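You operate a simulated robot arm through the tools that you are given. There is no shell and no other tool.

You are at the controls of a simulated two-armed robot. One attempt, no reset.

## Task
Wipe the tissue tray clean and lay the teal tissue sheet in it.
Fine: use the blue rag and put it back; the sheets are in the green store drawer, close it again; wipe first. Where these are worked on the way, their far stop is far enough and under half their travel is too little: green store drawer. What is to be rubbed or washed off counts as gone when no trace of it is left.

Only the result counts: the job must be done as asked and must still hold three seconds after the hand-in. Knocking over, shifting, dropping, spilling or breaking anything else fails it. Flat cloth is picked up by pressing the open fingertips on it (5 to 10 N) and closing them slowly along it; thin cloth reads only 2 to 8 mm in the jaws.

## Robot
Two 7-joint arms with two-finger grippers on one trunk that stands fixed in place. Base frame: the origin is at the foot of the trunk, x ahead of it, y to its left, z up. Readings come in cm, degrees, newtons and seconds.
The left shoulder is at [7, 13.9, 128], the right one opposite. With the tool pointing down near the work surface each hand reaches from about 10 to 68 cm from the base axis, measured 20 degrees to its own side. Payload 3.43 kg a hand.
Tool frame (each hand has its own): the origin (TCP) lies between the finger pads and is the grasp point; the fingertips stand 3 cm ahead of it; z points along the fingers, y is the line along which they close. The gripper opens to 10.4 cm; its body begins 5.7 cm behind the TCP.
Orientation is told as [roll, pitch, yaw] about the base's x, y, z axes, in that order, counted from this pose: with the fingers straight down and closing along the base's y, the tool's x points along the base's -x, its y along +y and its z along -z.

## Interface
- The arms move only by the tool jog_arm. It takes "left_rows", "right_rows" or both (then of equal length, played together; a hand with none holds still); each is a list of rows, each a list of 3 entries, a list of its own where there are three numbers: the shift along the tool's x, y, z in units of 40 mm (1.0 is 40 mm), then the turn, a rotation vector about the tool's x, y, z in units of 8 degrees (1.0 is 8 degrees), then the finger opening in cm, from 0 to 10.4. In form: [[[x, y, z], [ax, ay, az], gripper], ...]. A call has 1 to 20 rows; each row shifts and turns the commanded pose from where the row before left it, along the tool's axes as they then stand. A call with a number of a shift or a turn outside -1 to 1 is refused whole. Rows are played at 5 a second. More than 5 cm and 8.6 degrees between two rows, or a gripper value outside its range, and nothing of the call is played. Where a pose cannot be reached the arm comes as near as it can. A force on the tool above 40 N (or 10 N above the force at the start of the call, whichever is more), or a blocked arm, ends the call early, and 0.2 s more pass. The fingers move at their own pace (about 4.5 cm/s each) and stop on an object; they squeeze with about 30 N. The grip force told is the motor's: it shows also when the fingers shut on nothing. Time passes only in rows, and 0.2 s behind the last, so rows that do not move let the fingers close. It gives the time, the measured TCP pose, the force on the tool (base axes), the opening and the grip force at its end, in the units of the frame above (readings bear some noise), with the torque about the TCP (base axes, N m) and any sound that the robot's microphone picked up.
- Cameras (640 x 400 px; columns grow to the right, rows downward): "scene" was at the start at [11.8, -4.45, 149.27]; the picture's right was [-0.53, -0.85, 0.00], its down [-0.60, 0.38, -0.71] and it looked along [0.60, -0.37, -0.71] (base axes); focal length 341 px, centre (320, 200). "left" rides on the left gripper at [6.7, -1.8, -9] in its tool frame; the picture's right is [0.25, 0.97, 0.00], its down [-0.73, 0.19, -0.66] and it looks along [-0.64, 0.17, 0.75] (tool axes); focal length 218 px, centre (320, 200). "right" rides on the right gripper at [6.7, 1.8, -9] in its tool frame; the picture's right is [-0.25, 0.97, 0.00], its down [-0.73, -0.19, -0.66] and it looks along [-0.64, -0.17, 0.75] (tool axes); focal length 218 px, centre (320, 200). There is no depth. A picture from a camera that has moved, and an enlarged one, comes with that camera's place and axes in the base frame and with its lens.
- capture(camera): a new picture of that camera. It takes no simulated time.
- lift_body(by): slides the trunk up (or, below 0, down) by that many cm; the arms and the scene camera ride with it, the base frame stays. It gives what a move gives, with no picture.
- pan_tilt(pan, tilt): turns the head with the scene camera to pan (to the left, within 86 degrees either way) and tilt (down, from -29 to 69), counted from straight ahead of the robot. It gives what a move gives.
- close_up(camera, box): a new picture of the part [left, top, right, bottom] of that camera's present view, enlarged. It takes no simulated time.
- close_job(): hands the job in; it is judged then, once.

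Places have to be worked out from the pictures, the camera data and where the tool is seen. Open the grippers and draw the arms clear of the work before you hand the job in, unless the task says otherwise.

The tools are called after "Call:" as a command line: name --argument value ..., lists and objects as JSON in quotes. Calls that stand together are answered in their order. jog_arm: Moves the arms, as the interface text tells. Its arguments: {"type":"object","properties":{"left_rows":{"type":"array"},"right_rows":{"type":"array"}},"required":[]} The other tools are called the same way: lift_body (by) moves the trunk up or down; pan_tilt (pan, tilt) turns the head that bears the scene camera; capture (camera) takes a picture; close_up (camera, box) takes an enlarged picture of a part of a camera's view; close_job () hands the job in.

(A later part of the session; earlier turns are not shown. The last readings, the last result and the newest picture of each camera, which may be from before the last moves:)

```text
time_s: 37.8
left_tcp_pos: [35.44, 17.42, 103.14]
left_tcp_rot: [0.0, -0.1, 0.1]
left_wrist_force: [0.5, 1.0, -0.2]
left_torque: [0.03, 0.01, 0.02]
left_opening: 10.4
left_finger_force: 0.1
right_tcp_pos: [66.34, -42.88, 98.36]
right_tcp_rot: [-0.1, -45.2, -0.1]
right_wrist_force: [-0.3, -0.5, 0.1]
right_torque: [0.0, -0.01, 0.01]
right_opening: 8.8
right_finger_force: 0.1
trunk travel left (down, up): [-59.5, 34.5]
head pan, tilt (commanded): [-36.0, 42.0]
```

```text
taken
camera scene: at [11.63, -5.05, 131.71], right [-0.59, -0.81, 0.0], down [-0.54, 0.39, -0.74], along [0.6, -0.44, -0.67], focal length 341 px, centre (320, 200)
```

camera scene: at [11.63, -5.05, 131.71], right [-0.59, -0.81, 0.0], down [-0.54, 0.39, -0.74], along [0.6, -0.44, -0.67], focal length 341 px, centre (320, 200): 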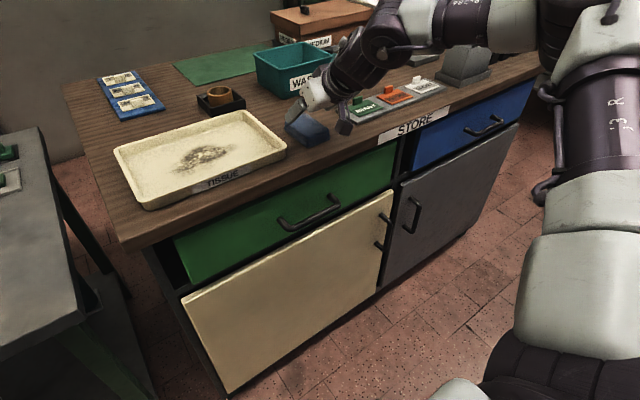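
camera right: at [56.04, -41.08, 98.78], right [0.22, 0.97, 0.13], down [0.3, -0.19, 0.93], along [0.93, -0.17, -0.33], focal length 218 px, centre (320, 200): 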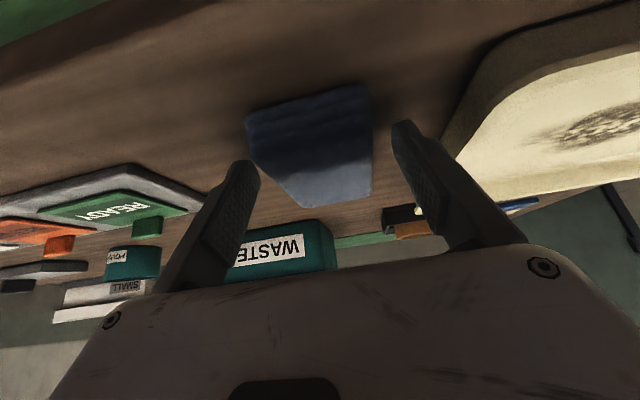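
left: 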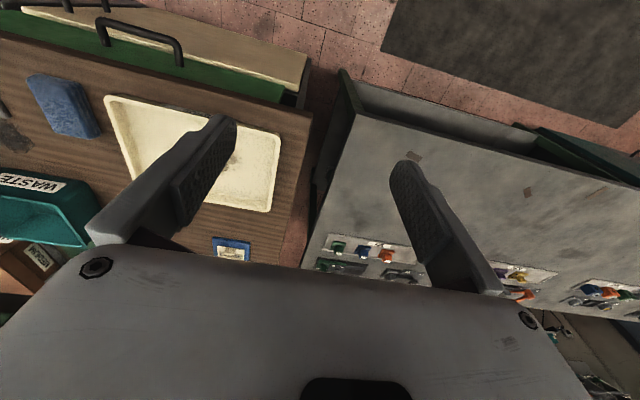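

Now I lower to TCP z≈94.1 with the fingers straddling the rag a little behind its centre.

Call:
jog_arm --right_rows '[[[0.27, 0, 0.233], [0, 0, 0], 8.8], [[0.27, 0, 0.233], [0, 0, 0], 8.8], [[0.27, 0, 0.233], [0, 0, 0], 8.8], [[0, 0, 0], [0, 0, 0], 8.8]]'

Call:
close_up --camera "scene" --box '[250, 60, 410, 160]'

Call:
capture --camera "right"

```text
time_s: 38.8
left_tcp_pos: [35.48, 17.53, 103.14]
left_tcp_rot: [0.0, -0.1, 0.2]
left_wrist_force: [0.6, 0.2, 0.3]
left_torque: [-0.03, -0.02, -0.01]
left_opening: 10.41
left_finger_force: 0.1
right_tcp_pos: [66.04, -42.75, 94.02]
right_tcp_rot: [0.0, -45.2, 0.0]
right_wrist_force: [-0.9, -0.4, 0.1]
right_torque: [-0.03, 0.01, -0.02]
right_opening: 8.77
right_finger_force: 0.1
trunk travel left (down, up): [-59.5, 34.5]
head pan, tilt (commanded): [-36.0, 42.0]
```

```text
4.00 times, centred on (330, 110) of scene
camera zoom: at [11.65, -5.03, 131.71], right [-0.59, -0.81, 0.0], down [-0.54, 0.39, -0.74], along [0.6, -0.44, -0.67], focal length 1365 px, centre (280, 560)
```

zoom: 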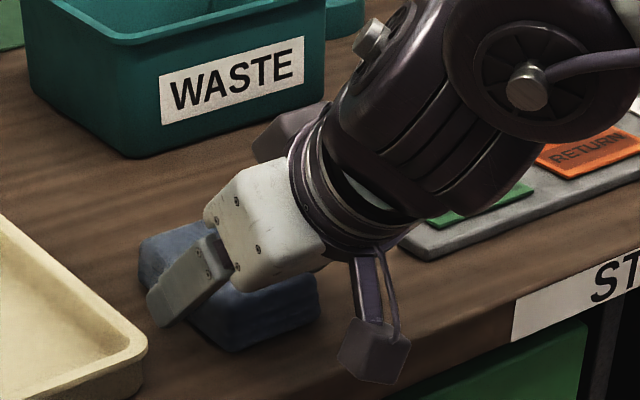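

```text
taken
camera right: at [54.95, -41.07, 95.68], right [0.18, 0.97, 0.18], down [0.05, -0.19, 0.98], along [0.98, -0.17, -0.08], focal length 218 px, centre (320, 200)
```

right: 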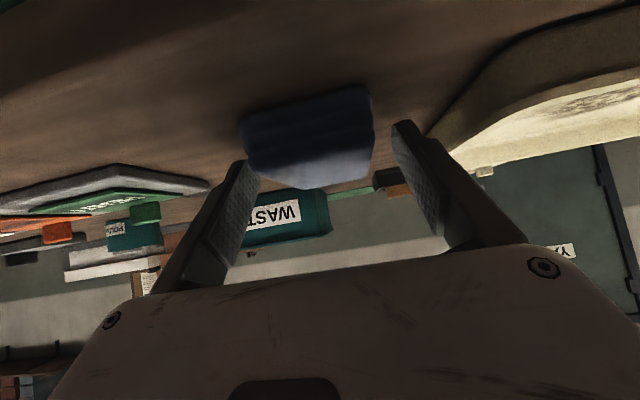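

The fingers straddle the rag with no contact force. I close on it.

Call:
jog_arm --right_rows '[[[0, 0, 0], [0, 0, 0], 7.5], [[0, 0, 0], [0, 0, 0], 6.5], [[0, 0, 0], [0, 0, 0], 5.5], [[0, 0, 0], [0, 0, 0], 4.5], [[0, 0, 0], [0, 0, 0], 3.0], [[0, 0, 0], [0, 0, 0], 2.0], [[0, 0, 0], [0, 0, 0], 2.0]]'

Call:
capture --camera "right"

```text
time_s: 40.4
left_tcp_pos: [35.4, 17.41, 103.22]
left_tcp_rot: [0.1, -0.1, 0.2]
left_wrist_force: [0.4, -0.3, 0.3]
left_torque: [0.03, 0.02, -0.02]
left_opening: 10.42
left_finger_force: 0.1
right_tcp_pos: [66.1, -42.81, 94.08]
right_tcp_rot: [-0.1, -45.3, 0.0]
right_wrist_force: [0.0, 1.1, 0.3]
right_torque: [0.0, 0.01, 0.02]
right_opening: 6.51
right_finger_force: 29.3
trunk travel left (down, up): [-59.5, 34.5]
head pan, tilt (commanded): [-36.0, 42.0]
```

```text
taken
camera right: at [54.97, -41.08, 95.7], right [0.18, 0.97, 0.18], down [0.05, -0.19, 0.98], along [0.98, -0.17, -0.08], focal length 218 px, centre (320, 200)
```

right: 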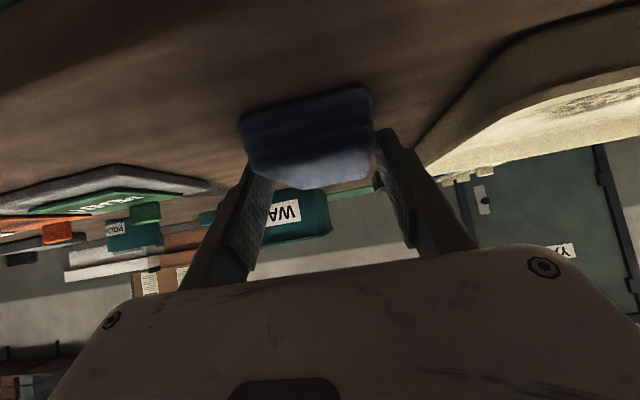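

Held again at 6.5 cm, with the home pose for this grip at [66.1,-42.8,94.1]. I lift it 5 cm, carry it over the tray's right half and yaw about 20°.

Call:
jog_arm --right_rows '[[[-0.444, 0, -0.44], [0, 0, 0], 2.0], [[-0.444, 0, -0.44], [0, 0, 0], 2.0], [[-0.12, 0.89, 0.12], [0, 0, 0], 2.0], [[-0.12, 0.89, 0.12], [0, 0, 0], 2.0], [[-0.12, 0.89, 0.12], [-0.59, 0, -0.588], 2.0], [[0.18, 0.89, 0.12], [-0.59, 0, -0.588], 2.0], [[0.18, 0.75, 0.12], [-0.59, 0, -0.588], 2.0]]'

Call:
capture --camera "scene"

Call:
capture --camera "right"

```text
time_s: 42.0
left_tcp_pos: [35.56, 17.51, 103.09]
left_tcp_rot: [-0.1, -0.2, 0.2]
left_wrist_force: [-0.4, 0.3, 0.5]
left_torque: [0.03, 0.04, 0.01]
left_opening: 10.37
left_finger_force: 0.1
right_tcp_pos: [66.74, -25.7, 97.41]
right_tcp_rot: [-0.2, -45.3, 20.2]
right_wrist_force: [-0.5, 0.0, -0.1]
right_torque: [0.0, 0.03, -0.02]
right_opening: 6.49
right_finger_force: 29.9
trunk travel left (down, up): [-59.5, 34.5]
head pan, tilt (commanded): [-36.0, 42.0]
```

```text
taken
camera scene: at [11.67, -5.0, 131.71], right [-0.59, -0.81, 0.0], down [-0.54, 0.39, -0.74], along [0.6, -0.44, -0.67], focal length 341 px, centre (320, 200)
```

scene: 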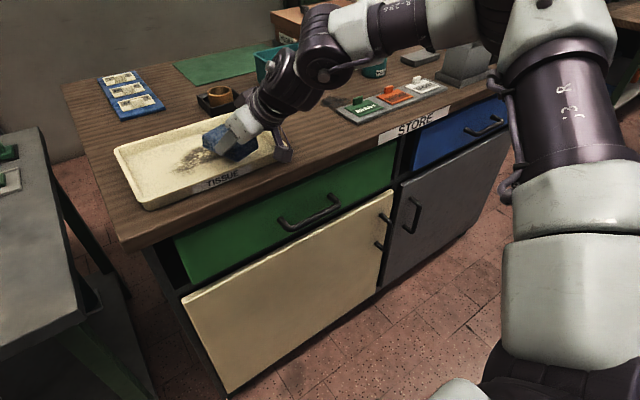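

```text
taken
camera right: at [55.64, -27.88, 99.0], right [-0.16, 0.97, 0.18], down [0.11, -0.16, 0.98], along [0.98, 0.18, -0.08], focal length 218 px, centre (320, 200)
```

right: 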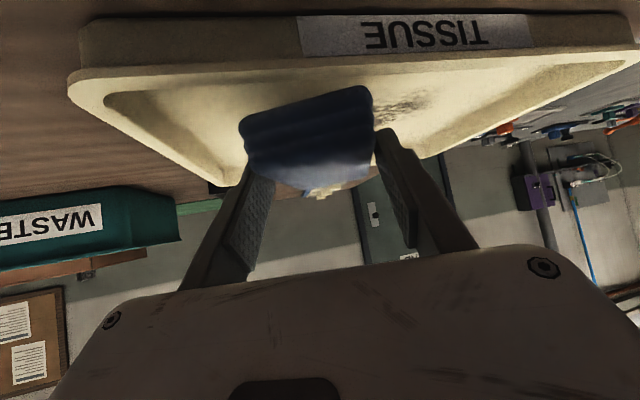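

The wrist view gives the rim at z≈93.2, and the rag bottom is now near 93.8. I move up and forward to about [70.7,-24.2], then go down toward the floor.

Call:
jog_arm --right_rows '[[[-0.465, 0, 0.29], [0, 0, 0], 2.0], [[-0.465, 0, 0.29], [0, 0, 0], 2.0], [[0.28, 0, 0.28], [0, 0, 0], 2.0], [[0.28, 0, 0.28], [0, 0, 0], 2.0], [[0, 0, 0], [0, 0, 0], 2.0]]'

Call:
capture --camera "right"

Call:
close_up --camera "scene" --box '[90, 80, 330, 230]'

```text
time_s: 43.2
left_tcp_pos: [35.37, 17.54, 103.35]
left_tcp_rot: [-0.1, 0.0, 0.2]
left_wrist_force: [-0.2, -0.3, 0.6]
left_torque: [-0.04, 0.0, 0.02]
left_opening: 10.42
left_finger_force: 0.0
right_tcp_pos: [70.73, -24.26, 95.22]
right_tcp_rot: [-0.1, -45.3, 19.9]
right_wrist_force: [0.6, -0.4, 0.2]
right_torque: [0.01, 0.03, -0.02]
right_opening: 6.49
right_finger_force: 30.1
trunk travel left (down, up): [-59.5, 34.5]
head pan, tilt (commanded): [-36.0, 42.0]
```

```text
taken
camera right: at [59.7, -26.46, 96.89], right [-0.16, 0.97, 0.18], down [0.11, -0.16, 0.98], along [0.98, 0.18, -0.08], focal length 218 px, centre (320, 200)
```

right: 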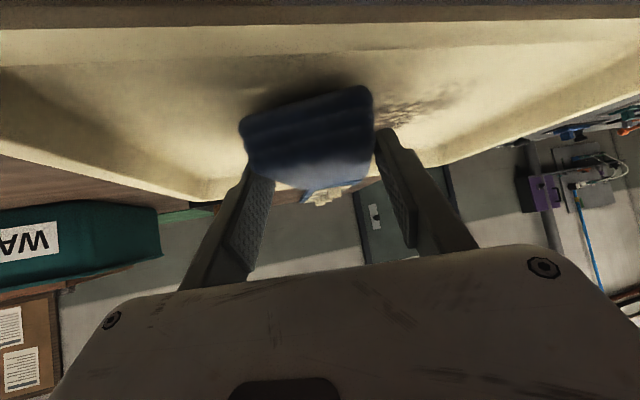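

```text
2.67 times, centred on (210, 155) of scene
camera zoom: at [11.64, -5.02, 131.71], right [-0.59, -0.81, 0.0], down [-0.54, 0.39, -0.74], along [0.6, -0.44, -0.67], focal length 910 px, centre (613, 320)
```

zoom: 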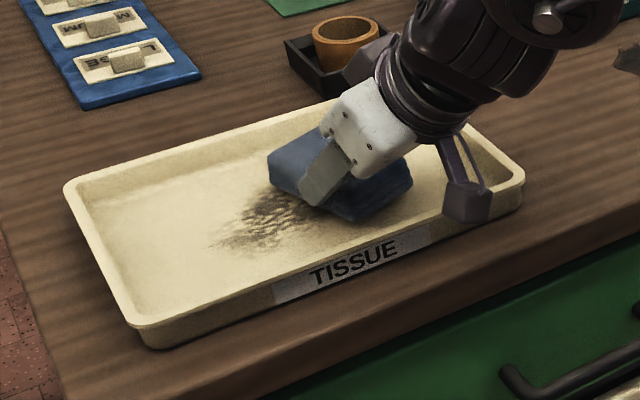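

The rag is just above the tray floor. I step down 0.3 cm at a time until the force shows contact.

Call:
jog_arm --right_rows '[[[0.053, 0, 0.053], [0, 0, 0], 2.0], [[0, 0, 0], [0, 0, 0], 2.0]]'

Call:
jog_arm --right_rows '[[[0.053, 0, 0.053], [0, 0, 0], 2.0], [[0, 0, 0], [0, 0, 0], 2.0]]'

```text
time_s: 43.8
left_tcp_pos: [35.44, 17.48, 103.16]
left_tcp_rot: [0.0, 0.0, 0.2]
left_wrist_force: [-0.9, 0.1, 0.5]
left_torque: [-0.04, -0.01, 0.02]
left_opening: 10.41
left_finger_force: 0.1
right_tcp_pos: [70.72, -24.33, 94.95]
right_tcp_rot: [-0.1, -45.1, 19.9]
right_wrist_force: [0.2, -0.4, -1.5]
right_torque: [0.04, 0.03, -0.01]
right_opening: 6.47
right_finger_force: 30.0
trunk travel left (down, up): [-59.5, 34.5]
head pan, tilt (commanded): [-36.0, 42.0]
```

```text
time_s: 44.4
left_tcp_pos: [35.35, 17.56, 103.09]
left_tcp_rot: [0.0, -0.1, 0.2]
left_wrist_force: [-0.1, -1.5, 0.0]
left_torque: [0.03, 0.02, 0.0]
left_opening: 10.42
left_finger_force: 0.1
right_tcp_pos: [70.66, -24.36, 94.64]
right_tcp_rot: [-0.1, -45.2, 20.1]
right_wrist_force: [0.3, 0.6, -0.6]
right_torque: [0.0, -0.01, -0.02]
right_opening: 6.51
right_finger_force: 29.7
trunk travel left (down, up): [-59.5, 34.5]
head pan, tilt (commanded): [-36.0, 42.0]
```

Still no contact at 94.64. I continue in 0.2 cm steps.

Call:
jog_arm --right_rows '[[[0.036, 0, 0.036], [0, 0, 0], 2.0], [[0, 0, 0], [0, 0, 0], 2.0]]'

Call:
jog_arm --right_rows '[[[0.036, 0, 0.036], [0, 0, 0], 2.0], [[0, 0, 0], [0, 0, 0], 2.0]]'

```text
time_s: 45.0
left_tcp_pos: [35.45, 17.53, 103.24]
left_tcp_rot: [-0.1, -0.1, 0.3]
left_wrist_force: [-0.2, 0.0, -0.6]
left_torque: [0.02, 0.0, 0.03]
left_opening: 10.41
left_finger_force: 0.1
right_tcp_pos: [70.56, -24.34, 94.57]
right_tcp_rot: [-0.1, -45.2, 20.0]
right_wrist_force: [0.9, 0.3, 2.7]
right_torque: [0.06, 0.11, 0.0]
right_opening: 6.47
right_finger_force: 30.5
trunk travel left (down, up): [-59.5, 34.5]
head pan, tilt (commanded): [-36.0, 42.0]
```

```text
time_s: 45.6
left_tcp_pos: [35.34, 17.56, 103.16]
left_tcp_rot: [0.1, -0.1, 0.2]
left_wrist_force: [0.1, -0.9, 0.2]
left_torque: [0.01, 0.02, 0.0]
left_opening: 10.4
left_finger_force: 0.1
right_tcp_pos: [70.57, -24.31, 94.44]
right_tcp_rot: [-0.1, -45.5, 20.1]
right_wrist_force: [2.5, -2.0, 12.8]
right_torque: [0.02, 0.19, 0.03]
right_opening: 6.49
right_finger_force: 29.9
trunk travel left (down, up): [-59.5, 34.5]
head pan, tilt (commanded): [-36.0, 42.0]
```

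Contact is at z≈94.57 and it now presses about 13 N. I ease up slightly and make a first left stroke of 6 cm, then check the stain and whether the tray moved.

Call:
jog_arm --right_rows '[[[-0.013, 0, -0.013], [0, 0, 0], 2.0], [[-0.091, 0.352, 0.092], [0, 0, 0], 2.0], [[-0.091, 0.352, 0.092], [0, 0, 0], 2.0], [[-0.091, 0.352, 0.092], [0, 0, 0], 2.0], [[-0.091, 0.352, 0.092], [0, 0, 0], 2.0]]'

Call:
close_up --camera "scene" --box '[90, 80, 330, 230]'

```text
time_s: 46.8
left_tcp_pos: [35.13, 17.44, 103.3]
left_tcp_rot: [0.1, -0.2, 0.2]
left_wrist_force: [0.4, 0.5, -0.1]
left_torque: [0.03, -0.03, 0.03]
left_opening: 10.42
left_finger_force: 0.1
right_tcp_pos: [70.5, -18.44, 94.55]
right_tcp_rot: [-0.2, -45.4, 20.0]
right_wrist_force: [1.0, -8.0, 20.0]
right_torque: [0.03, -0.37, -0.09]
right_opening: 6.48
right_finger_force: 29.7
trunk travel left (down, up): [-59.5, 34.5]
head pan, tilt (commanded): [-36.0, 42.0]
```

```text
2.67 times, centred on (210, 155) of scene
camera zoom: at [11.31, -5.07, 131.75], right [-0.59, -0.81, 0.0], down [-0.54, 0.39, -0.74], along [0.6, -0.44, -0.67], focal length 910 px, centre (613, 320)
```

zoom: 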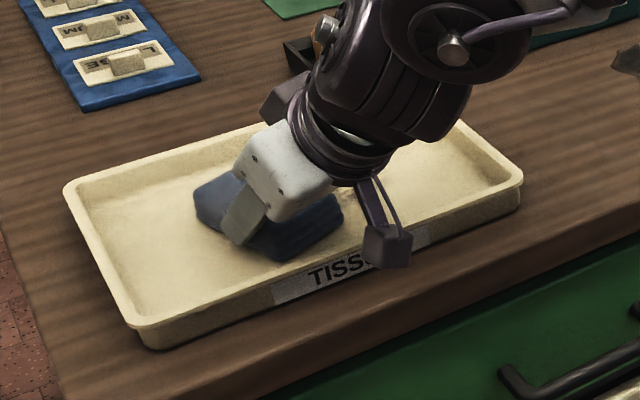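

The tray hasn't moved and the stain comes off. Force rose to 20 N, so I ease up a little and continue left to y≈-14.

Call:
jog_arm --right_rows '[[[-0.02, 0, -0.02], [0, 0, 0], 2.0], [[-0.095, 0.352, 0.088], [0, 0, 0], 2.0], [[-0.095, 0.352, 0.088], [0, 0, 0], 2.0], [[-0.095, 0.352, 0.088], [0, 0, 0], 2.0]]'

Call:
close_up --camera "scene" --box '[90, 80, 330, 230]'

```text
time_s: 47.8
left_tcp_pos: [35.44, 17.46, 103.17]
left_tcp_rot: [-0.1, -0.1, 0.2]
left_wrist_force: [0.3, 0.4, -0.3]
left_torque: [0.04, -0.03, -0.01]
left_opening: 10.39
left_finger_force: 0.0
right_tcp_pos: [68.75, -15.6, 95.06]
right_tcp_rot: [-0.1, -45.0, 20.1]
right_wrist_force: [-0.1, -0.5, -0.9]
right_torque: [0.02, 0.03, 0.01]
right_opening: 6.49
right_finger_force: 29.7
right hand out of reach, approached as far as the arm can: row 2, 3, 4
trunk travel left (down, up): [-59.5, 34.5]
head pan, tilt (commanded): [-36.0, 42.0]
```

```text
2.67 times, centred on (210, 155) of scene
camera zoom: at [11.67, -5.01, 131.69], right [-0.59, -0.81, 0.0], down [-0.54, 0.39, -0.74], along [0.6, -0.44, -0.67], focal length 910 px, centre (613, 320)
```

zoom: 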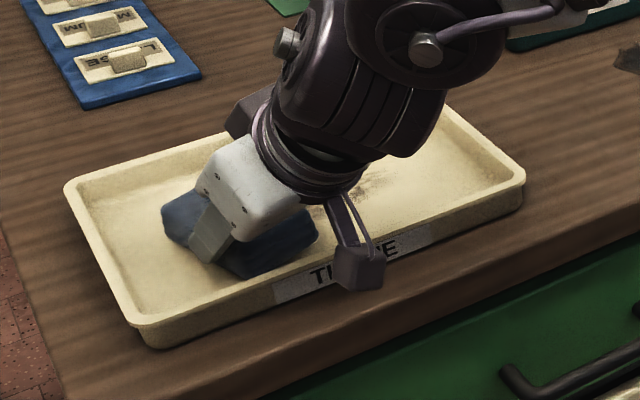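

At y -15.6 the arm reached its limit and lifted off slightly. I raise the rag and move aside to see what stain is left.

Call:
jog_arm --right_rows '[[[-0.35, 0, -0.35], [0, 0, 0], 2.0], [[-0.35, 0, -0.35], [0, 0, 0], 2.0], [[0.25, -0.9, -0.2], [0, 0, 0], 2.0], [[0.25, -0.9, -0.2], [0, 0, 0], 2.0], [[0.25, -0.9, -0.2], [0, 0, 0], 2.0], [[0.25, -0.9, -0.2], [0, 0, 0], 2.0]]'

Call:
close_up --camera "scene" --box '[90, 80, 330, 230]'

```text
time_s: 49.2
left_tcp_pos: [35.41, 17.32, 103.27]
left_tcp_rot: [0.1, -0.1, 0.2]
left_wrist_force: [-0.4, 0.0, 1.0]
left_torque: [0.03, 0.0, 0.0]
left_opening: 10.41
left_finger_force: 0.0
right_tcp_pos: [68.99, -30.94, 98.57]
right_tcp_rot: [0.0, -45.2, 20.0]
right_wrist_force: [0.8, -0.4, -1.0]
right_torque: [-0.05, 0.03, 0.04]
right_opening: 6.49
right_finger_force: 29.9
trunk travel left (down, up): [-59.5, 34.5]
head pan, tilt (commanded): [-36.0, 42.0]
```

```text
2.67 times, centred on (210, 155) of scene
camera zoom: at [11.64, -5.22, 131.7], right [-0.59, -0.81, 0.0], down [-0.54, 0.39, -0.74], along [0.6, -0.44, -0.67], focal length 910 px, centre (613, 320)
```

zoom: 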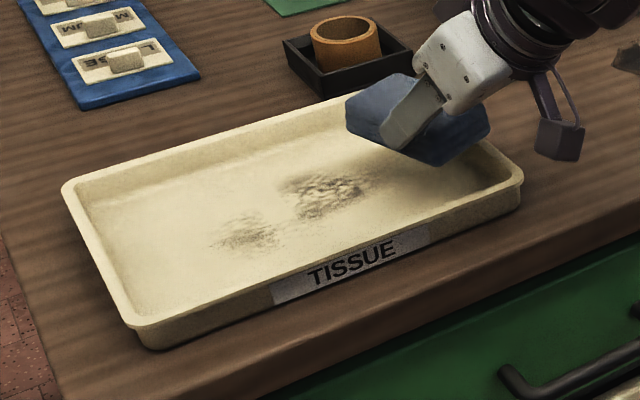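

Two patches remain, around [74,-22.5] and [71.8,-15.3], so it takes repeated strokes. I go back to the right patch first and press down there.

Call:
jog_arm --right_rows '[[[-0.0925, 0.42, 0.54], [0, 0, 0], 2.0], [[-0.0925, 0.42, 0.54], [0, 0, 0], 2.0], [[0.138, 0, 0.136], [0, 0, 0], 2.0], [[0.138, 0, 0.136], [0, 0, 0], 2.0], [[0, 0, 0], [0, 0, 0], 2.0]]'

```text
time_s: 50.4
left_tcp_pos: [35.16, 17.4, 103.14]
left_tcp_rot: [0.0, -0.1, 0.2]
left_wrist_force: [0.0, 0.1, -0.3]
left_torque: [-0.01, 0.0, 0.01]
left_opening: 10.42
left_finger_force: 0.1
right_tcp_pos: [71.25, -26.47, 94.47]
right_tcp_rot: [-0.2, -45.2, 20.0]
right_wrist_force: [0.2, 0.9, 0.7]
right_torque: [0.04, -0.01, -0.01]
right_opening: 6.46
right_finger_force: 30.2
trunk travel left (down, up): [-59.5, 34.5]
head pan, tilt (commanded): [-36.0, 42.0]
```

Barely touching here. I press about 0.2 cm more and make back-and-forth strokes between y≈-26.5 and -19.

Call:
jog_arm --right_rows '[[[0.036, 0, 0.036], [0, 0, 0], 2.0], [[-0.091, 0.352, 0.092], [0, 0, 0], 2.0], [[-0.091, 0.352, 0.092], [0, 0, 0], 2.0], [[-0.091, 0.352, 0.092], [0, 0, 0], 2.0], [[-0.091, 0.352, 0.092], [0, 0, 0], 2.0], [[-0.091, 0.352, 0.092], [0, 0, 0], 2.0]]'

Call:
jog_arm --right_rows '[[[0.091, -0.352, -0.092], [0, 0, 0], 2.0], [[0.091, -0.352, -0.092], [0, 0, 0], 2.0], [[0.091, -0.352, -0.092], [0, 0, 0], 2.0], [[0.091, -0.352, -0.092], [0, 0, 0], 2.0], [[0.091, -0.352, -0.092], [0, 0, 0], 2.0]]'

Call:
close_up --camera "scene" --box '[90, 80, 330, 230]'

```text
time_s: 51.8
left_tcp_pos: [35.29, 17.35, 103.25]
left_tcp_rot: [0.1, -0.1, 0.1]
left_wrist_force: [-0.4, 0.1, -0.1]
left_torque: [0.02, -0.01, -0.01]
left_opening: 10.4
left_finger_force: 0.3
right_tcp_pos: [71.17, -19.14, 94.52]
right_tcp_rot: [-0.1, -45.4, 20.0]
right_wrist_force: [-0.2, -4.9, 12.3]
right_torque: [-0.01, -0.09, -0.1]
right_opening: 6.5
right_finger_force: 29.9
trunk travel left (down, up): [-59.5, 34.5]
head pan, tilt (commanded): [-36.0, 42.0]
```

```text
time_s: 53.0
left_tcp_pos: [35.39, 17.52, 103.18]
left_tcp_rot: [0.0, -0.2, 0.2]
left_wrist_force: [0.4, -0.1, -0.5]
left_torque: [0.02, -0.01, -0.02]
left_opening: 10.4
left_finger_force: 0.0
right_tcp_pos: [71.13, -26.51, 94.44]
right_tcp_rot: [-0.2, -45.2, 20.1]
right_wrist_force: [-0.8, 3.3, 11.8]
right_torque: [0.38, -0.16, 0.11]
right_opening: 6.47
right_finger_force: 30.1
trunk travel left (down, up): [-59.5, 34.5]
head pan, tilt (commanded): [-36.0, 42.0]
```

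```text
2.67 times, centred on (210, 155) of scene
camera zoom: at [11.46, -4.94, 131.74], right [-0.59, -0.81, 0.0], down [-0.54, 0.39, -0.74], along [0.6, -0.44, -0.67], focal length 910 px, centre (613, 320)
```

zoom: 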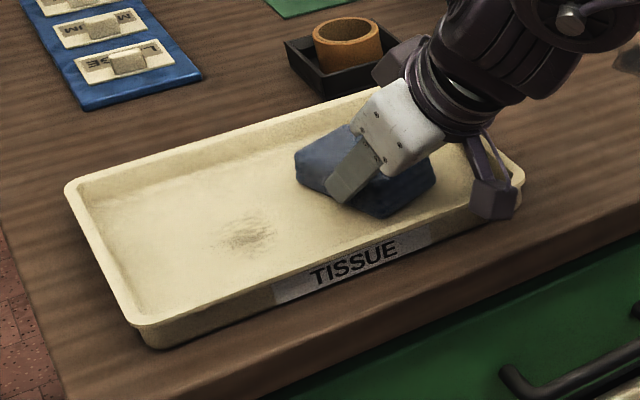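

The right patch is coming off well at about 12 N and the tray is steady. I make another left stroke, then lift, yaw to about 45° and move to the left patch.

Call:
jog_arm --right_rows '[[[-0.16, 0, 0.16], [0, 0, 0], 2.0], [[-0.091, 0.352, 0.092], [0, 0, 0], 2.0], [[-0.091, 0.352, 0.092], [0, 0, 0], 2.0], [[-0.091, 0.352, 0.092], [0, 0, 0], 2.0], [[-0.091, 0.352, 0.092], [0, 0, 0], 2.0]]'

Call:
jog_arm --right_rows '[[[0, 0, -0.5], [0, 0, 0], 2.0], [[0, 0, -0.1], [-0.554, 0, -0.55], 2.0], [[0, 0, 0], [-0.554, 0, -0.55], 2.0], [[0, 0, 0], [-0.554, 0, -0.55], 2.0], [[0, 0, 0], [-0.554, 0, -0.55], 2.0]]'

Call:
close_up --camera "scene" --box '[90, 80, 330, 230]'

```text
time_s: 54.2
left_tcp_pos: [35.28, 17.47, 103.19]
left_tcp_rot: [0.0, -0.2, 0.3]
left_wrist_force: [1.6, -0.1, 0.0]
left_torque: [0.0, 0.01, 0.03]
left_opening: 10.41
left_finger_force: 0.1
right_tcp_pos: [72.05, -20.26, 94.41]
right_tcp_rot: [-0.1, -45.3, 19.9]
right_wrist_force: [1.0, -4.1, 12.4]
right_torque: [-0.17, -0.14, -0.09]
right_opening: 6.49
right_finger_force: 29.9
trunk travel left (down, up): [-59.5, 34.5]
head pan, tilt (commanded): [-36.0, 42.0]
```

```text
time_s: 55.4
left_tcp_pos: [35.53, 17.43, 103.14]
left_tcp_rot: [0.1, 0.0, 0.2]
left_wrist_force: [0.8, -0.7, 0.4]
left_torque: [-0.01, 0.0, -0.01]
left_opening: 10.4
left_finger_force: 0.0
right_tcp_pos: [70.56, -20.84, 96.0]
right_tcp_rot: [0.0, -45.1, 45.1]
right_wrist_force: [-0.6, -0.8, -1.0]
right_torque: [0.01, 0.0, 0.02]
right_opening: 6.48
right_finger_force: 30.1
trunk travel left (down, up): [-59.5, 34.5]
head pan, tilt (commanded): [-36.0, 42.0]
```

```text
2.67 times, centred on (210, 155) of scene
camera zoom: at [11.73, -5.06, 131.7], right [-0.59, -0.81, 0.0], down [-0.54, 0.39, -0.74], along [0.6, -0.44, -0.67], focal length 910 px, centre (613, 320)
```

zoom: 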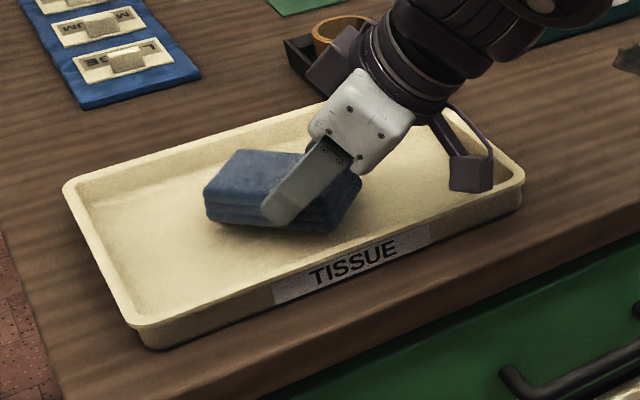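

The right area looks clean now. With yaw 45 I move to about [69.3,-19.3] and press onto the floor beside the left patch.

Call:
jog_arm --right_rows '[[[0.116, 0.25, 0.14], [0, 0, 0], 2.0], [[0.116, 0.25, 0.14], [0, 0, 0], 2.0], [[0.03, 0, 0.03], [0, 0, 0], 2.0], [[0, 0, 0], [0, 0, 0], 2.0]]'

```text
time_s: 56.4
left_tcp_pos: [35.38, 17.59, 103.15]
left_tcp_rot: [0.0, 0.0, 0.2]
left_wrist_force: [-0.3, 0.0, -0.5]
left_torque: [-0.03, -0.01, -0.01]
left_opening: 10.38
left_finger_force: 0.1
right_tcp_pos: [69.18, -19.26, 94.5]
right_tcp_rot: [-0.2, -45.1, 45.0]
right_wrist_force: [0.6, 0.3, 3.3]
right_torque: [0.16, -0.13, -0.02]
right_opening: 6.49
right_finger_force: 29.9
trunk travel left (down, up): [-59.5, 34.5]
head pan, tilt (commanded): [-36.0, 42.0]
```

Light contact. I press slightly more and stroke left/right over the left patch.

Call:
jog_arm --right_rows '[[[0.02, 0, 0.02], [0, 0, 0], 2.0], [[-0.15, 0.212, 0.15], [0, 0, 0], 2.0], [[-0.15, 0.212, 0.15], [0, 0, 0], 2.0], [[-0.15, 0.212, 0.15], [0, 0, 0], 2.0], [[0.15, -0.212, -0.15], [0, 0, 0], 2.0], [[0.15, -0.212, -0.15], [0, 0, 0], 2.0], [[0.15, -0.212, -0.15], [0, 0, 0], 2.0]]'

Call:
close_up --camera "scene" --box '[90, 80, 330, 230]'

```text
time_s: 58.0
left_tcp_pos: [35.19, 17.6, 103.25]
left_tcp_rot: [0.0, -0.2, 0.2]
left_wrist_force: [-0.1, 0.3, -0.1]
left_torque: [0.03, 0.02, 0.06]
left_opening: 10.38
left_finger_force: 0.0
right_tcp_pos: [69.03, -19.23, 94.49]
right_tcp_rot: [-0.2, -45.2, 45.0]
right_wrist_force: [-0.2, 3.4, 13.0]
right_torque: [0.58, -0.19, 0.12]
right_opening: 6.48
right_finger_force: 30.2
trunk travel left (down, up): [-59.5, 34.5]
head pan, tilt (commanded): [-36.0, 42.0]
```

```text
2.67 times, centred on (210, 155) of scene
camera zoom: at [11.4, -4.89, 131.75], right [-0.59, -0.81, 0.0], down [-0.54, 0.39, -0.74], along [0.6, -0.44, -0.67], focal length 910 px, centre (613, 320)
```

zoom: 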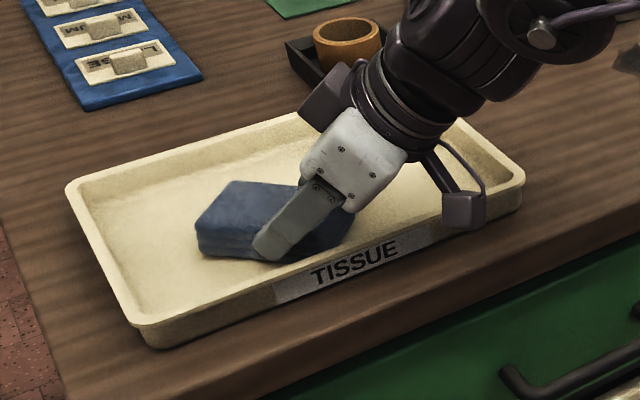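

Good strokes with no reach complaint. I repeat them with small x shifts to cover the whole patch, then lift and look.

Call:
jog_arm --right_rows '[[[0.125, 0.177, -0.125], [0, 0, 0], 2.0], [[-0.15, 0.212, 0.15], [0, 0, 0], 2.0], [[-0.15, 0.212, 0.15], [0, 0, 0], 2.0], [[-0.15, 0.212, 0.15], [0, 0, 0], 2.0], [[0.15, -0.212, -0.15], [0, 0, 0], 2.0], [[0.15, -0.212, -0.15], [0, 0, 0], 2.0], [[0.15, -0.212, -0.15], [0, 0, 0], 2.0], [[-0.25, -0.354, 0.25], [0, 0, 0], 2.0], [[-0.15, 0.212, 0.15], [0, 0, 0], 2.0], [[-0.15, 0.212, 0.15], [0, 0, 0], 2.0], [[0.15, -0.212, -0.15], [0, 0, 0], 2.0], [[0.15, -0.212, -0.15], [0, 0, 0], 2.0]]'

Call:
jog_arm --right_rows '[[[-0.35, 0, -0.35], [0, 0, 0], 2.0], [[-0.35, 0, -0.35], [0, 0, 0], 2.0], [[0.5, -0.7, -0.5], [0, 0, 0], 2.0], [[0.5, -0.7, -0.5], [0, 0, 0], 2.0], [[0.5, -0.7, -0.5], [0, 0, 0], 2.0], [[0.4, -0.5, -0.4], [0, 0, 0], 2.0]]'

Call:
close_up --camera "scene" --box '[90, 80, 330, 230]'

```text
time_s: 60.6
left_tcp_pos: [35.25, 17.35, 103.24]
left_tcp_rot: [0.0, -0.2, 0.1]
left_wrist_force: [0.4, 0.3, -0.6]
left_torque: [-0.01, 0.04, 0.01]
left_opening: 10.38
left_finger_force: 0.1
right_tcp_pos: [69.8, -19.19, 94.54]
right_tcp_rot: [-0.1, -45.3, 45.0]
right_wrist_force: [-0.7, 5.9, 15.4]
right_torque: [0.26, -0.1, 0.13]
right_opening: 6.48
right_finger_force: 30.1
trunk travel left (down, up): [-59.5, 34.5]
head pan, tilt (commanded): [-36.0, 42.0]
```

```text
time_s: 62.0
left_tcp_pos: [35.42, 17.37, 103.26]
left_tcp_rot: [0.1, -0.2, 0.1]
left_wrist_force: [-0.7, -0.2, 0.0]
left_torque: [0.01, 0.01, -0.02]
left_opening: 10.4
left_finger_force: 0.1
right_tcp_pos: [69.87, -34.36, 98.09]
right_tcp_rot: [0.0, -45.2, 44.9]
right_wrist_force: [0.9, -0.1, -0.8]
right_torque: [0.0, 0.0, -0.02]
right_opening: 6.45
right_finger_force: 30.0
trunk travel left (down, up): [-59.5, 34.5]
head pan, tilt (commanded): [-36.0, 42.0]
```

```text
2.67 times, centred on (210, 155) of scene
camera zoom: at [11.68, -5.17, 131.7], right [-0.59, -0.81, 0.0], down [-0.54, 0.39, -0.74], along [0.6, -0.44, -0.67], focal length 910 px, centre (613, 320)
```

zoom: 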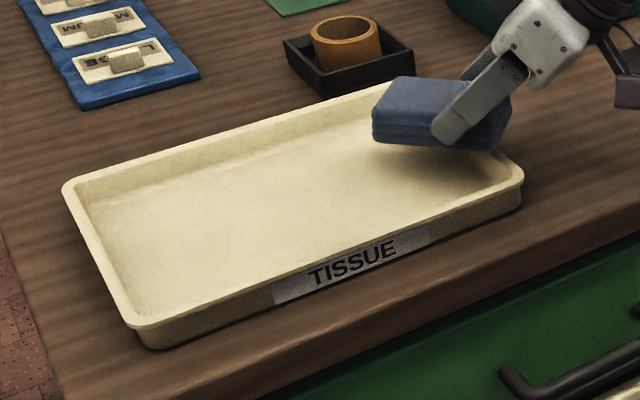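

The tray looks clean. I zoom in to check for faint traces before putting the rag back.

Call:
close_up --camera "scene" --box '[110, 115, 230, 190]'

Call:
close_up --camera "scene" --box '[170, 100, 290, 175]'

Call:
capture --camera "right"

```text
5.33 times, centred on (170, 152) of scene
camera zoom: at [11.68, -5.17, 131.7], right [-0.59, -0.81, 0.0], down [-0.54, 0.39, -0.74], along [0.6, -0.44, -0.67], focal length 1820 px, centre (1120, 453)
```

zoom: 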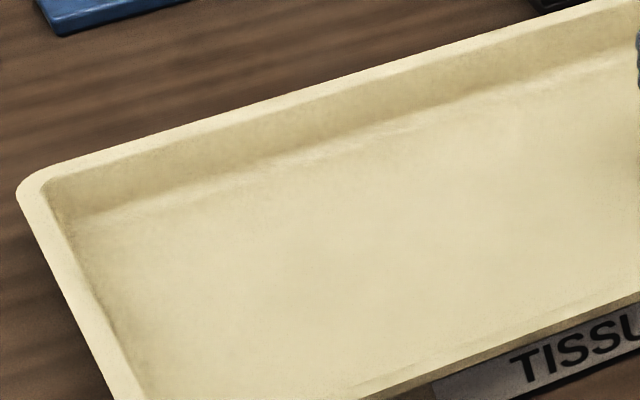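

```text
5.33 times, centred on (230, 138) of scene
camera zoom: at [11.68, -5.17, 131.7], right [-0.59, -0.81, 0.0], down [-0.54, 0.39, -0.74], along [0.6, -0.44, -0.67], focal length 1820 px, centre (800, 533)
```

zoom: 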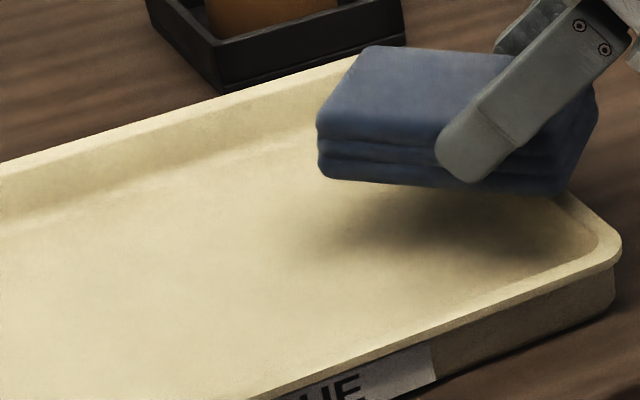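

```text
taken
camera right: at [60.76, -40.9, 99.79], right [-0.56, 0.81, 0.18], down [0.17, -0.1, 0.98], along [0.81, 0.58, -0.08], focal length 218 px, centre (320, 200)
```

right: 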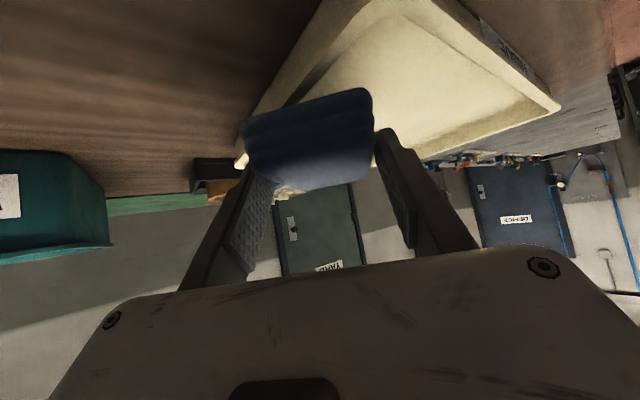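

The floor is clean apart from the rag's own shadow at the right end. I carry the rag back over its spot and turn it straight again.

Call:
jog_arm --right_rows '[[[0.45, -0.27, -0.567], [0, 0, 0], 2.0], [[0.45, -0.27, -0.567], [0, 0, 0], 2.0], [[0.45, -0.27, -0.567], [0, 0, 0], 2.0], [[0, 0, 0], [0.666, 0, 0.661], 2.0], [[0, 0, 0], [0.666, 0, 0.661], 2.0], [[0, 0, 0], [0.666, 0, 0.661], 2.0], [[0, 0, 0], [0.666, 0, 0.661], 2.0], [[0, 0, 0], [0.666, 0, 0.661], 2.0], [[0, 0, 0], [0.666, 0, 0.661], 2.0]]'

Call:
close_up --camera "scene" --box '[110, 90, 350, 240]'

```text
time_s: 64.0
left_tcp_pos: [35.49, 17.43, 103.15]
left_tcp_rot: [0.0, 0.1, 0.2]
left_wrist_force: [0.6, 0.5, 0.2]
left_torque: [-0.01, 0.02, -0.03]
left_opening: 10.39
left_finger_force: 0.1
right_tcp_pos: [66.0, -42.63, 99.3]
right_tcp_rot: [-0.1, -45.3, -0.1]
right_wrist_force: [0.2, 0.0, -0.4]
right_torque: [-0.02, 0.03, 0.01]
right_opening: 6.43
right_finger_force: 29.7
trunk travel left (down, up): [-59.5, 34.5]
head pan, tilt (commanded): [-36.0, 42.0]
```

```text
2.67 times, centred on (230, 165) of scene
camera zoom: at [11.68, -4.96, 131.71], right [-0.59, -0.81, 0.0], down [-0.54, 0.39, -0.74], along [0.6, -0.44, -0.67], focal length 910 px, centre (560, 293)
```

zoom: 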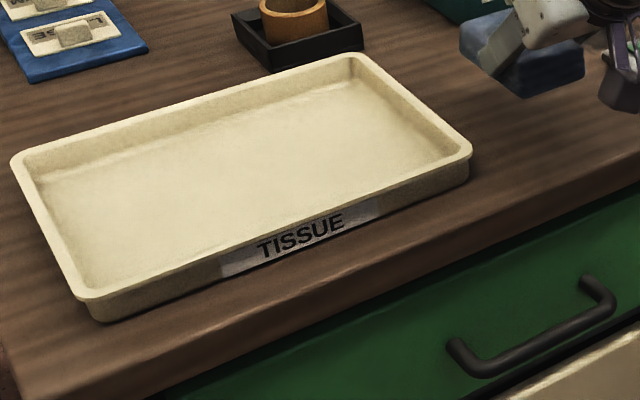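

The whole tray is clean. I lower the rag to its home pose, [66.1,-42.8,94.1].

Call:
jog_arm --right_rows '[[[0.302, -0.013, 0.306], [0, 0, 0], 2.0], [[0.302, -0.013, 0.306], [0, 0, 0], 2.0], [[0.29, -0.013, 0.296], [0, 0, 0], 2.0], [[0, 0, 0], [0, 0, 0], 2.0]]'

```text
time_s: 65.0
left_tcp_pos: [35.45, 17.45, 103.22]
left_tcp_rot: [0.0, 0.0, 0.2]
left_wrist_force: [0.4, 0.4, -1.2]
left_torque: [-0.01, -0.01, -0.01]
left_opening: 10.42
left_finger_force: 0.0
right_tcp_pos: [66.08, -42.83, 93.91]
right_tcp_rot: [-0.2, -45.1, 0.1]
right_wrist_force: [0.0, -0.2, -0.7]
right_torque: [-0.01, 0.02, 0.03]
right_opening: 6.49
right_finger_force: 30.4
trunk travel left (down, up): [-59.5, 34.5]
head pan, tilt (commanded): [-36.0, 42.0]
```

At 93.9 there is no load yet, since the rag slid up a little in the jaws. I step down gently to touch and release.

Call:
jog_arm --right_rows '[[[0.027, 0, 0.027], [0, 0, 0], 2.0], [[0, 0, 0], [0, 0, 0], 2.0]]'

```text
time_s: 65.6
left_tcp_pos: [35.44, 17.56, 103.17]
left_tcp_rot: [0.0, -0.2, 0.2]
left_wrist_force: [0.4, -0.1, 0.7]
left_torque: [-0.01, -0.02, -0.03]
left_opening: 10.42
left_finger_force: 0.0
right_tcp_pos: [66.17, -42.64, 94.08]
right_tcp_rot: [-0.2, -45.3, 0.0]
right_wrist_force: [0.2, -0.8, 1.8]
right_torque: [0.03, -0.06, -0.01]
right_opening: 6.45
right_finger_force: 30.0
trunk travel left (down, up): [-59.5, 34.5]
head pan, tilt (commanded): [-36.0, 42.0]
```

It touches with about 2 N. I open the jaws gently and rise.

Call:
jog_arm --right_rows '[[[0, 0, 0], [0, 0, 0], 6.5], [[0, 0, 0], [0, 0, 0], 7.2], [[0, 0, 0], [0, 0, 0], 8.8], [[0, 0, 0], [0, 0, 0], 8.8], [[-0.35, 0, -0.35], [0, 0, 0], 8.8], [[-0.35, 0, -0.35], [0, 0, 0], 8.8], [[-0.35, 0, -0.35], [0, 0, 0], 8.8], [[0.6, 0, -0.6], [0, 0, 0], 8.8], [[0.6, 0, -0.6], [0, 0, 0], 8.8], [[0.6, 0, -0.6], [0, 0, 0], 8.8]]'

Call:
capture --camera "scene"

Call:
capture --camera "right"

```text
time_s: 67.8
left_tcp_pos: [35.41, 17.45, 103.19]
left_tcp_rot: [0.1, -0.2, 0.2]
left_wrist_force: [-0.5, 0.2, -0.3]
left_torque: [0.01, -0.04, -0.01]
left_opening: 10.39
left_finger_force: 0.0
right_tcp_pos: [55.74, -42.7, 99.91]
right_tcp_rot: [-0.1, -45.3, 0.0]
right_wrist_force: [-0.4, 0.5, -0.2]
right_torque: [-0.04, -0.02, -0.01]
right_opening: 8.79
right_finger_force: 0.1
trunk travel left (down, up): [-59.5, 34.5]
head pan, tilt (commanded): [-36.0, 42.0]
```

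```text
taken
camera scene: at [11.51, -5.08, 131.73], right [-0.59, -0.81, 0.0], down [-0.54, 0.39, -0.74], along [0.6, -0.44, -0.67], focal length 341 px, centre (320, 200)
```

scene: 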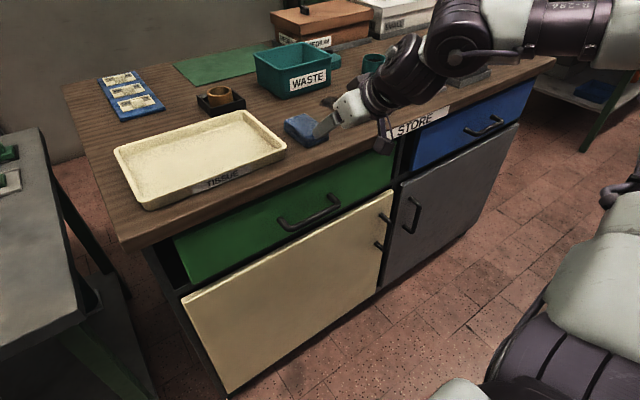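

```text
taken
camera right: at [44.72, -40.95, 101.49], right [0.18, 0.97, 0.18], down [0.05, -0.19, 0.98], along [0.98, -0.17, -0.08], focal length 218 px, centre (320, 200)
```

right: 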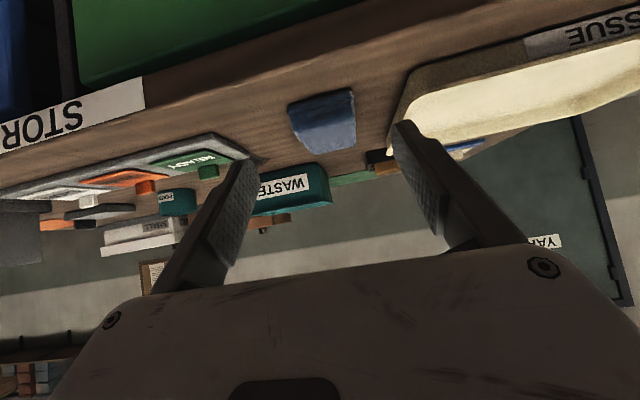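

The rag lies back in place. Next is the drawer, so I take a close look at the handle.

Call:
close_up --camera "scene" --box '[240, 160, 400, 260]'

```text
4.00 times, centred on (320, 210) of scene
camera zoom: at [11.51, -5.08, 131.73], right [-0.59, -0.81, 0.0], down [-0.54, 0.39, -0.74], along [0.6, -0.44, -0.67], focal length 1365 px, centre (320, 160)
```

zoom: 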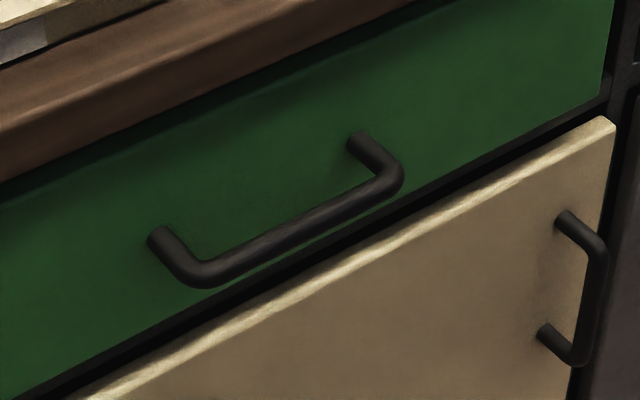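

The bar is about 1.2 cm thick, near x≈56, z≈77.7, y -30 to -43, with roughly a 3 cm gap behind it. I back off and roll the tool 90° about its axis so the jaws close across the bar.

Call:
jog_arm --right_rows '[[[0.587, 0.5, -0.592], [0, 0, 0], 8.8], [[0.587, 0.5, -0.592], [0, 0, 0], 8.8], [[0.587, 0.5, -0.592], [0, 0, 0], 8.8], [[0, 0, 0], [0, 0, -0.9375], 8.8], [[0, 0, 0], [0, 0, -0.9375], 8.8], [[0, 0, 0], [0, 0, -0.9375], 8.8], [[0, 0, 0], [0, 0, -0.9375], 8.8], [[0, 0, 0], [0, 0, -0.9375], 8.8], [[0, 0, 0], [0, 0, -0.9375], 8.8], [[0, 0, 0], [0, 0, -0.9375], 8.8], [[0, 0, 0], [0, 0, -0.9375], 8.8], [[0, 0, 0], [0, 0, -0.9375], 8.8], [[0, 0, 0], [0, 0, -0.9375], 8.8], [[0, 0, 0], [0, 0, -0.9375], 8.8], [[0, 0, 0], [0, 0, -0.9375], 8.8]]'

Call:
capture --camera "scene"

Call:
capture --camera "right"

```text
time_s: 71.0
left_tcp_pos: [35.46, 17.53, 103.22]
left_tcp_rot: [0.1, -0.2, 0.1]
left_wrist_force: [0.2, 0.2, -0.5]
left_torque: [-0.01, -0.03, 0.03]
left_opening: 10.41
left_finger_force: 0.1
right_tcp_pos: [45.94, -36.62, 99.78]
right_tcp_rot: [-45.3, 0.1, 89.8]
right_wrist_force: [0.0, -0.1, 1.1]
right_torque: [0.01, 0.0, -0.03]
right_opening: 8.8
right_finger_force: 0.0
trunk travel left (down, up): [-59.5, 34.5]
head pan, tilt (commanded): [-36.0, 42.0]
```

```text
taken
camera scene: at [11.66, -5.04, 131.71], right [-0.59, -0.81, 0.0], down [-0.54, 0.39, -0.74], along [0.6, -0.44, -0.67], focal length 341 px, centre (320, 200)
```

scene: 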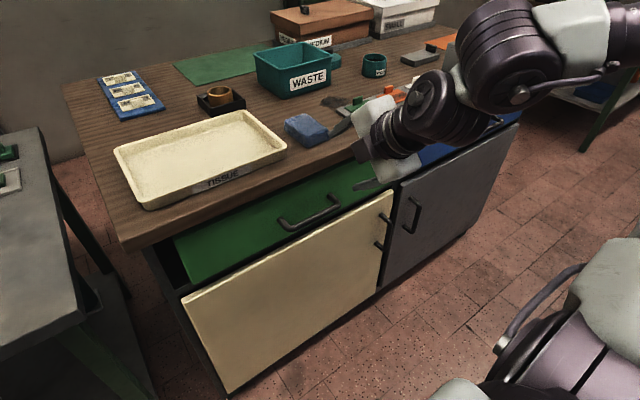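

```text
taken
camera right: at [38.33, -43.41, 105.01], right [-0.68, 0.25, -0.69], down [-0.33, 0.73, 0.6], along [0.65, 0.63, -0.42], focal length 218 px, centre (320, 200)
```

right: 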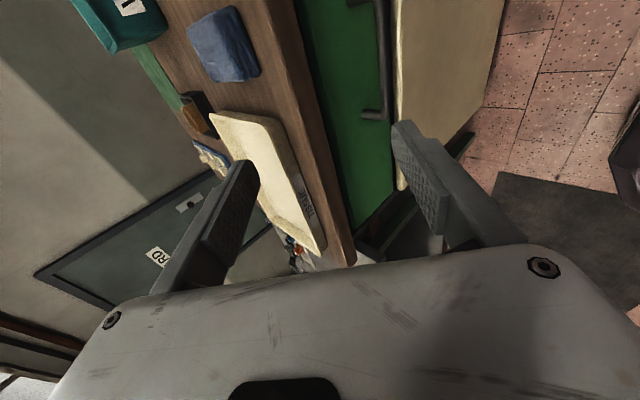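

The tool is rolled at tilt 45 with the jaws closing in the x–z plane. I move to a pre-grasp about 7 cm short of the bar, with the jaws narrowed to 3.2 cm.

Call:
jog_arm --right_rows '[[[-0.005, 0.424, 0.71], [0, 0, 0], 6.0], [[-0.005, 0.424, 0.71], [0, 0, 0], 4.0], [[-0.005, 0.424, 0.71], [0, 0, 0], 3.2], [[-0.005, 0.424, 0.71], [0, 0, 0], 3.2], [[-0.005, 0.424, 0.71], [0, 0, 0], 3.2]]'

Call:
capture --camera "right"

Call:
close_up --camera "scene" --box '[240, 130, 440, 255]'

```text
time_s: 72.2
left_tcp_pos: [35.46, 17.49, 103.11]
left_tcp_rot: [0.2, 0.0, 0.2]
left_wrist_force: [0.8, -0.4, 0.4]
left_torque: [-0.02, 0.01, 0.01]
left_opening: 10.41
left_finger_force: 0.1
right_tcp_pos: [49.99, -36.8, 83.78]
right_tcp_rot: [-45.2, 0.0, 89.8]
right_wrist_force: [0.2, 0.2, 0.5]
right_torque: [0.01, 0.03, -0.03]
right_opening: 3.22
right_finger_force: 0.0
trunk travel left (down, up): [-59.5, 34.5]
head pan, tilt (commanded): [-36.0, 42.0]
```

```text
taken
camera right: at [42.49, -43.45, 88.92], right [-0.68, 0.25, -0.69], down [-0.33, 0.73, 0.6], along [0.65, 0.63, -0.41], focal length 218 px, centre (320, 200)
```

right: 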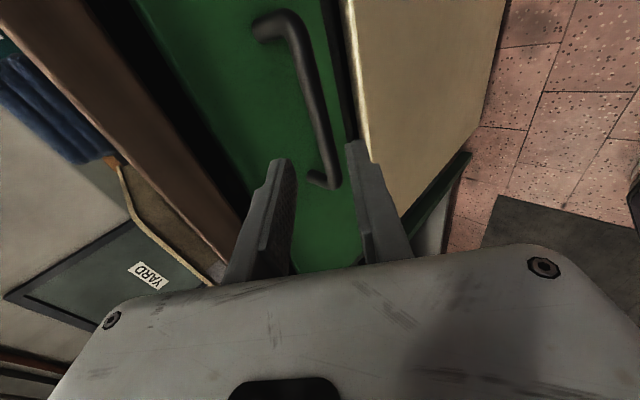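

```text
3.20 times, centred on (340, 192) of scene
camera zoom: at [11.77, -5.08, 131.7], right [-0.59, -0.81, 0.0], down [-0.54, 0.39, -0.74], along [0.6, -0.44, -0.67], focal length 1092 px, centre (256, 224)
```

zoom: 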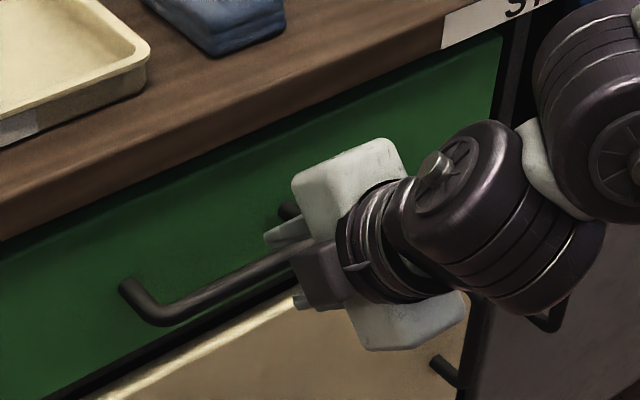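

The bar passes between the fingertips in the wrist view. I zoom in there to centre the jaws on it precisely.

Call:
close_up --camera "right" --box '[220, 0, 420, 240]'

```text
1.67 times, centred on (320, 120) of right
camera zoom: at [42.49, -43.45, 88.92], right [-0.68, 0.25, -0.69], down [-0.33, 0.73, 0.6], along [0.65, 0.63, -0.41], focal length 364 px, centre (320, 333)
```

zoom: 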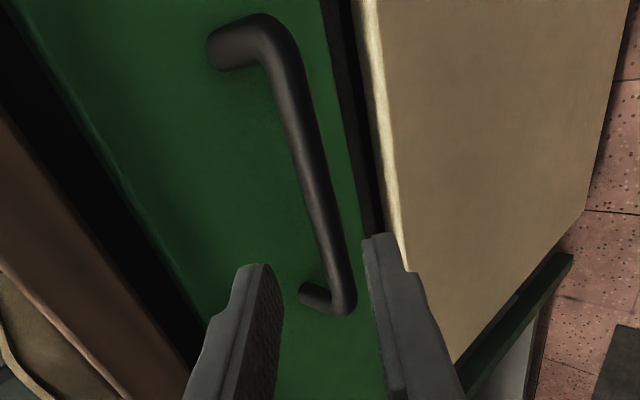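

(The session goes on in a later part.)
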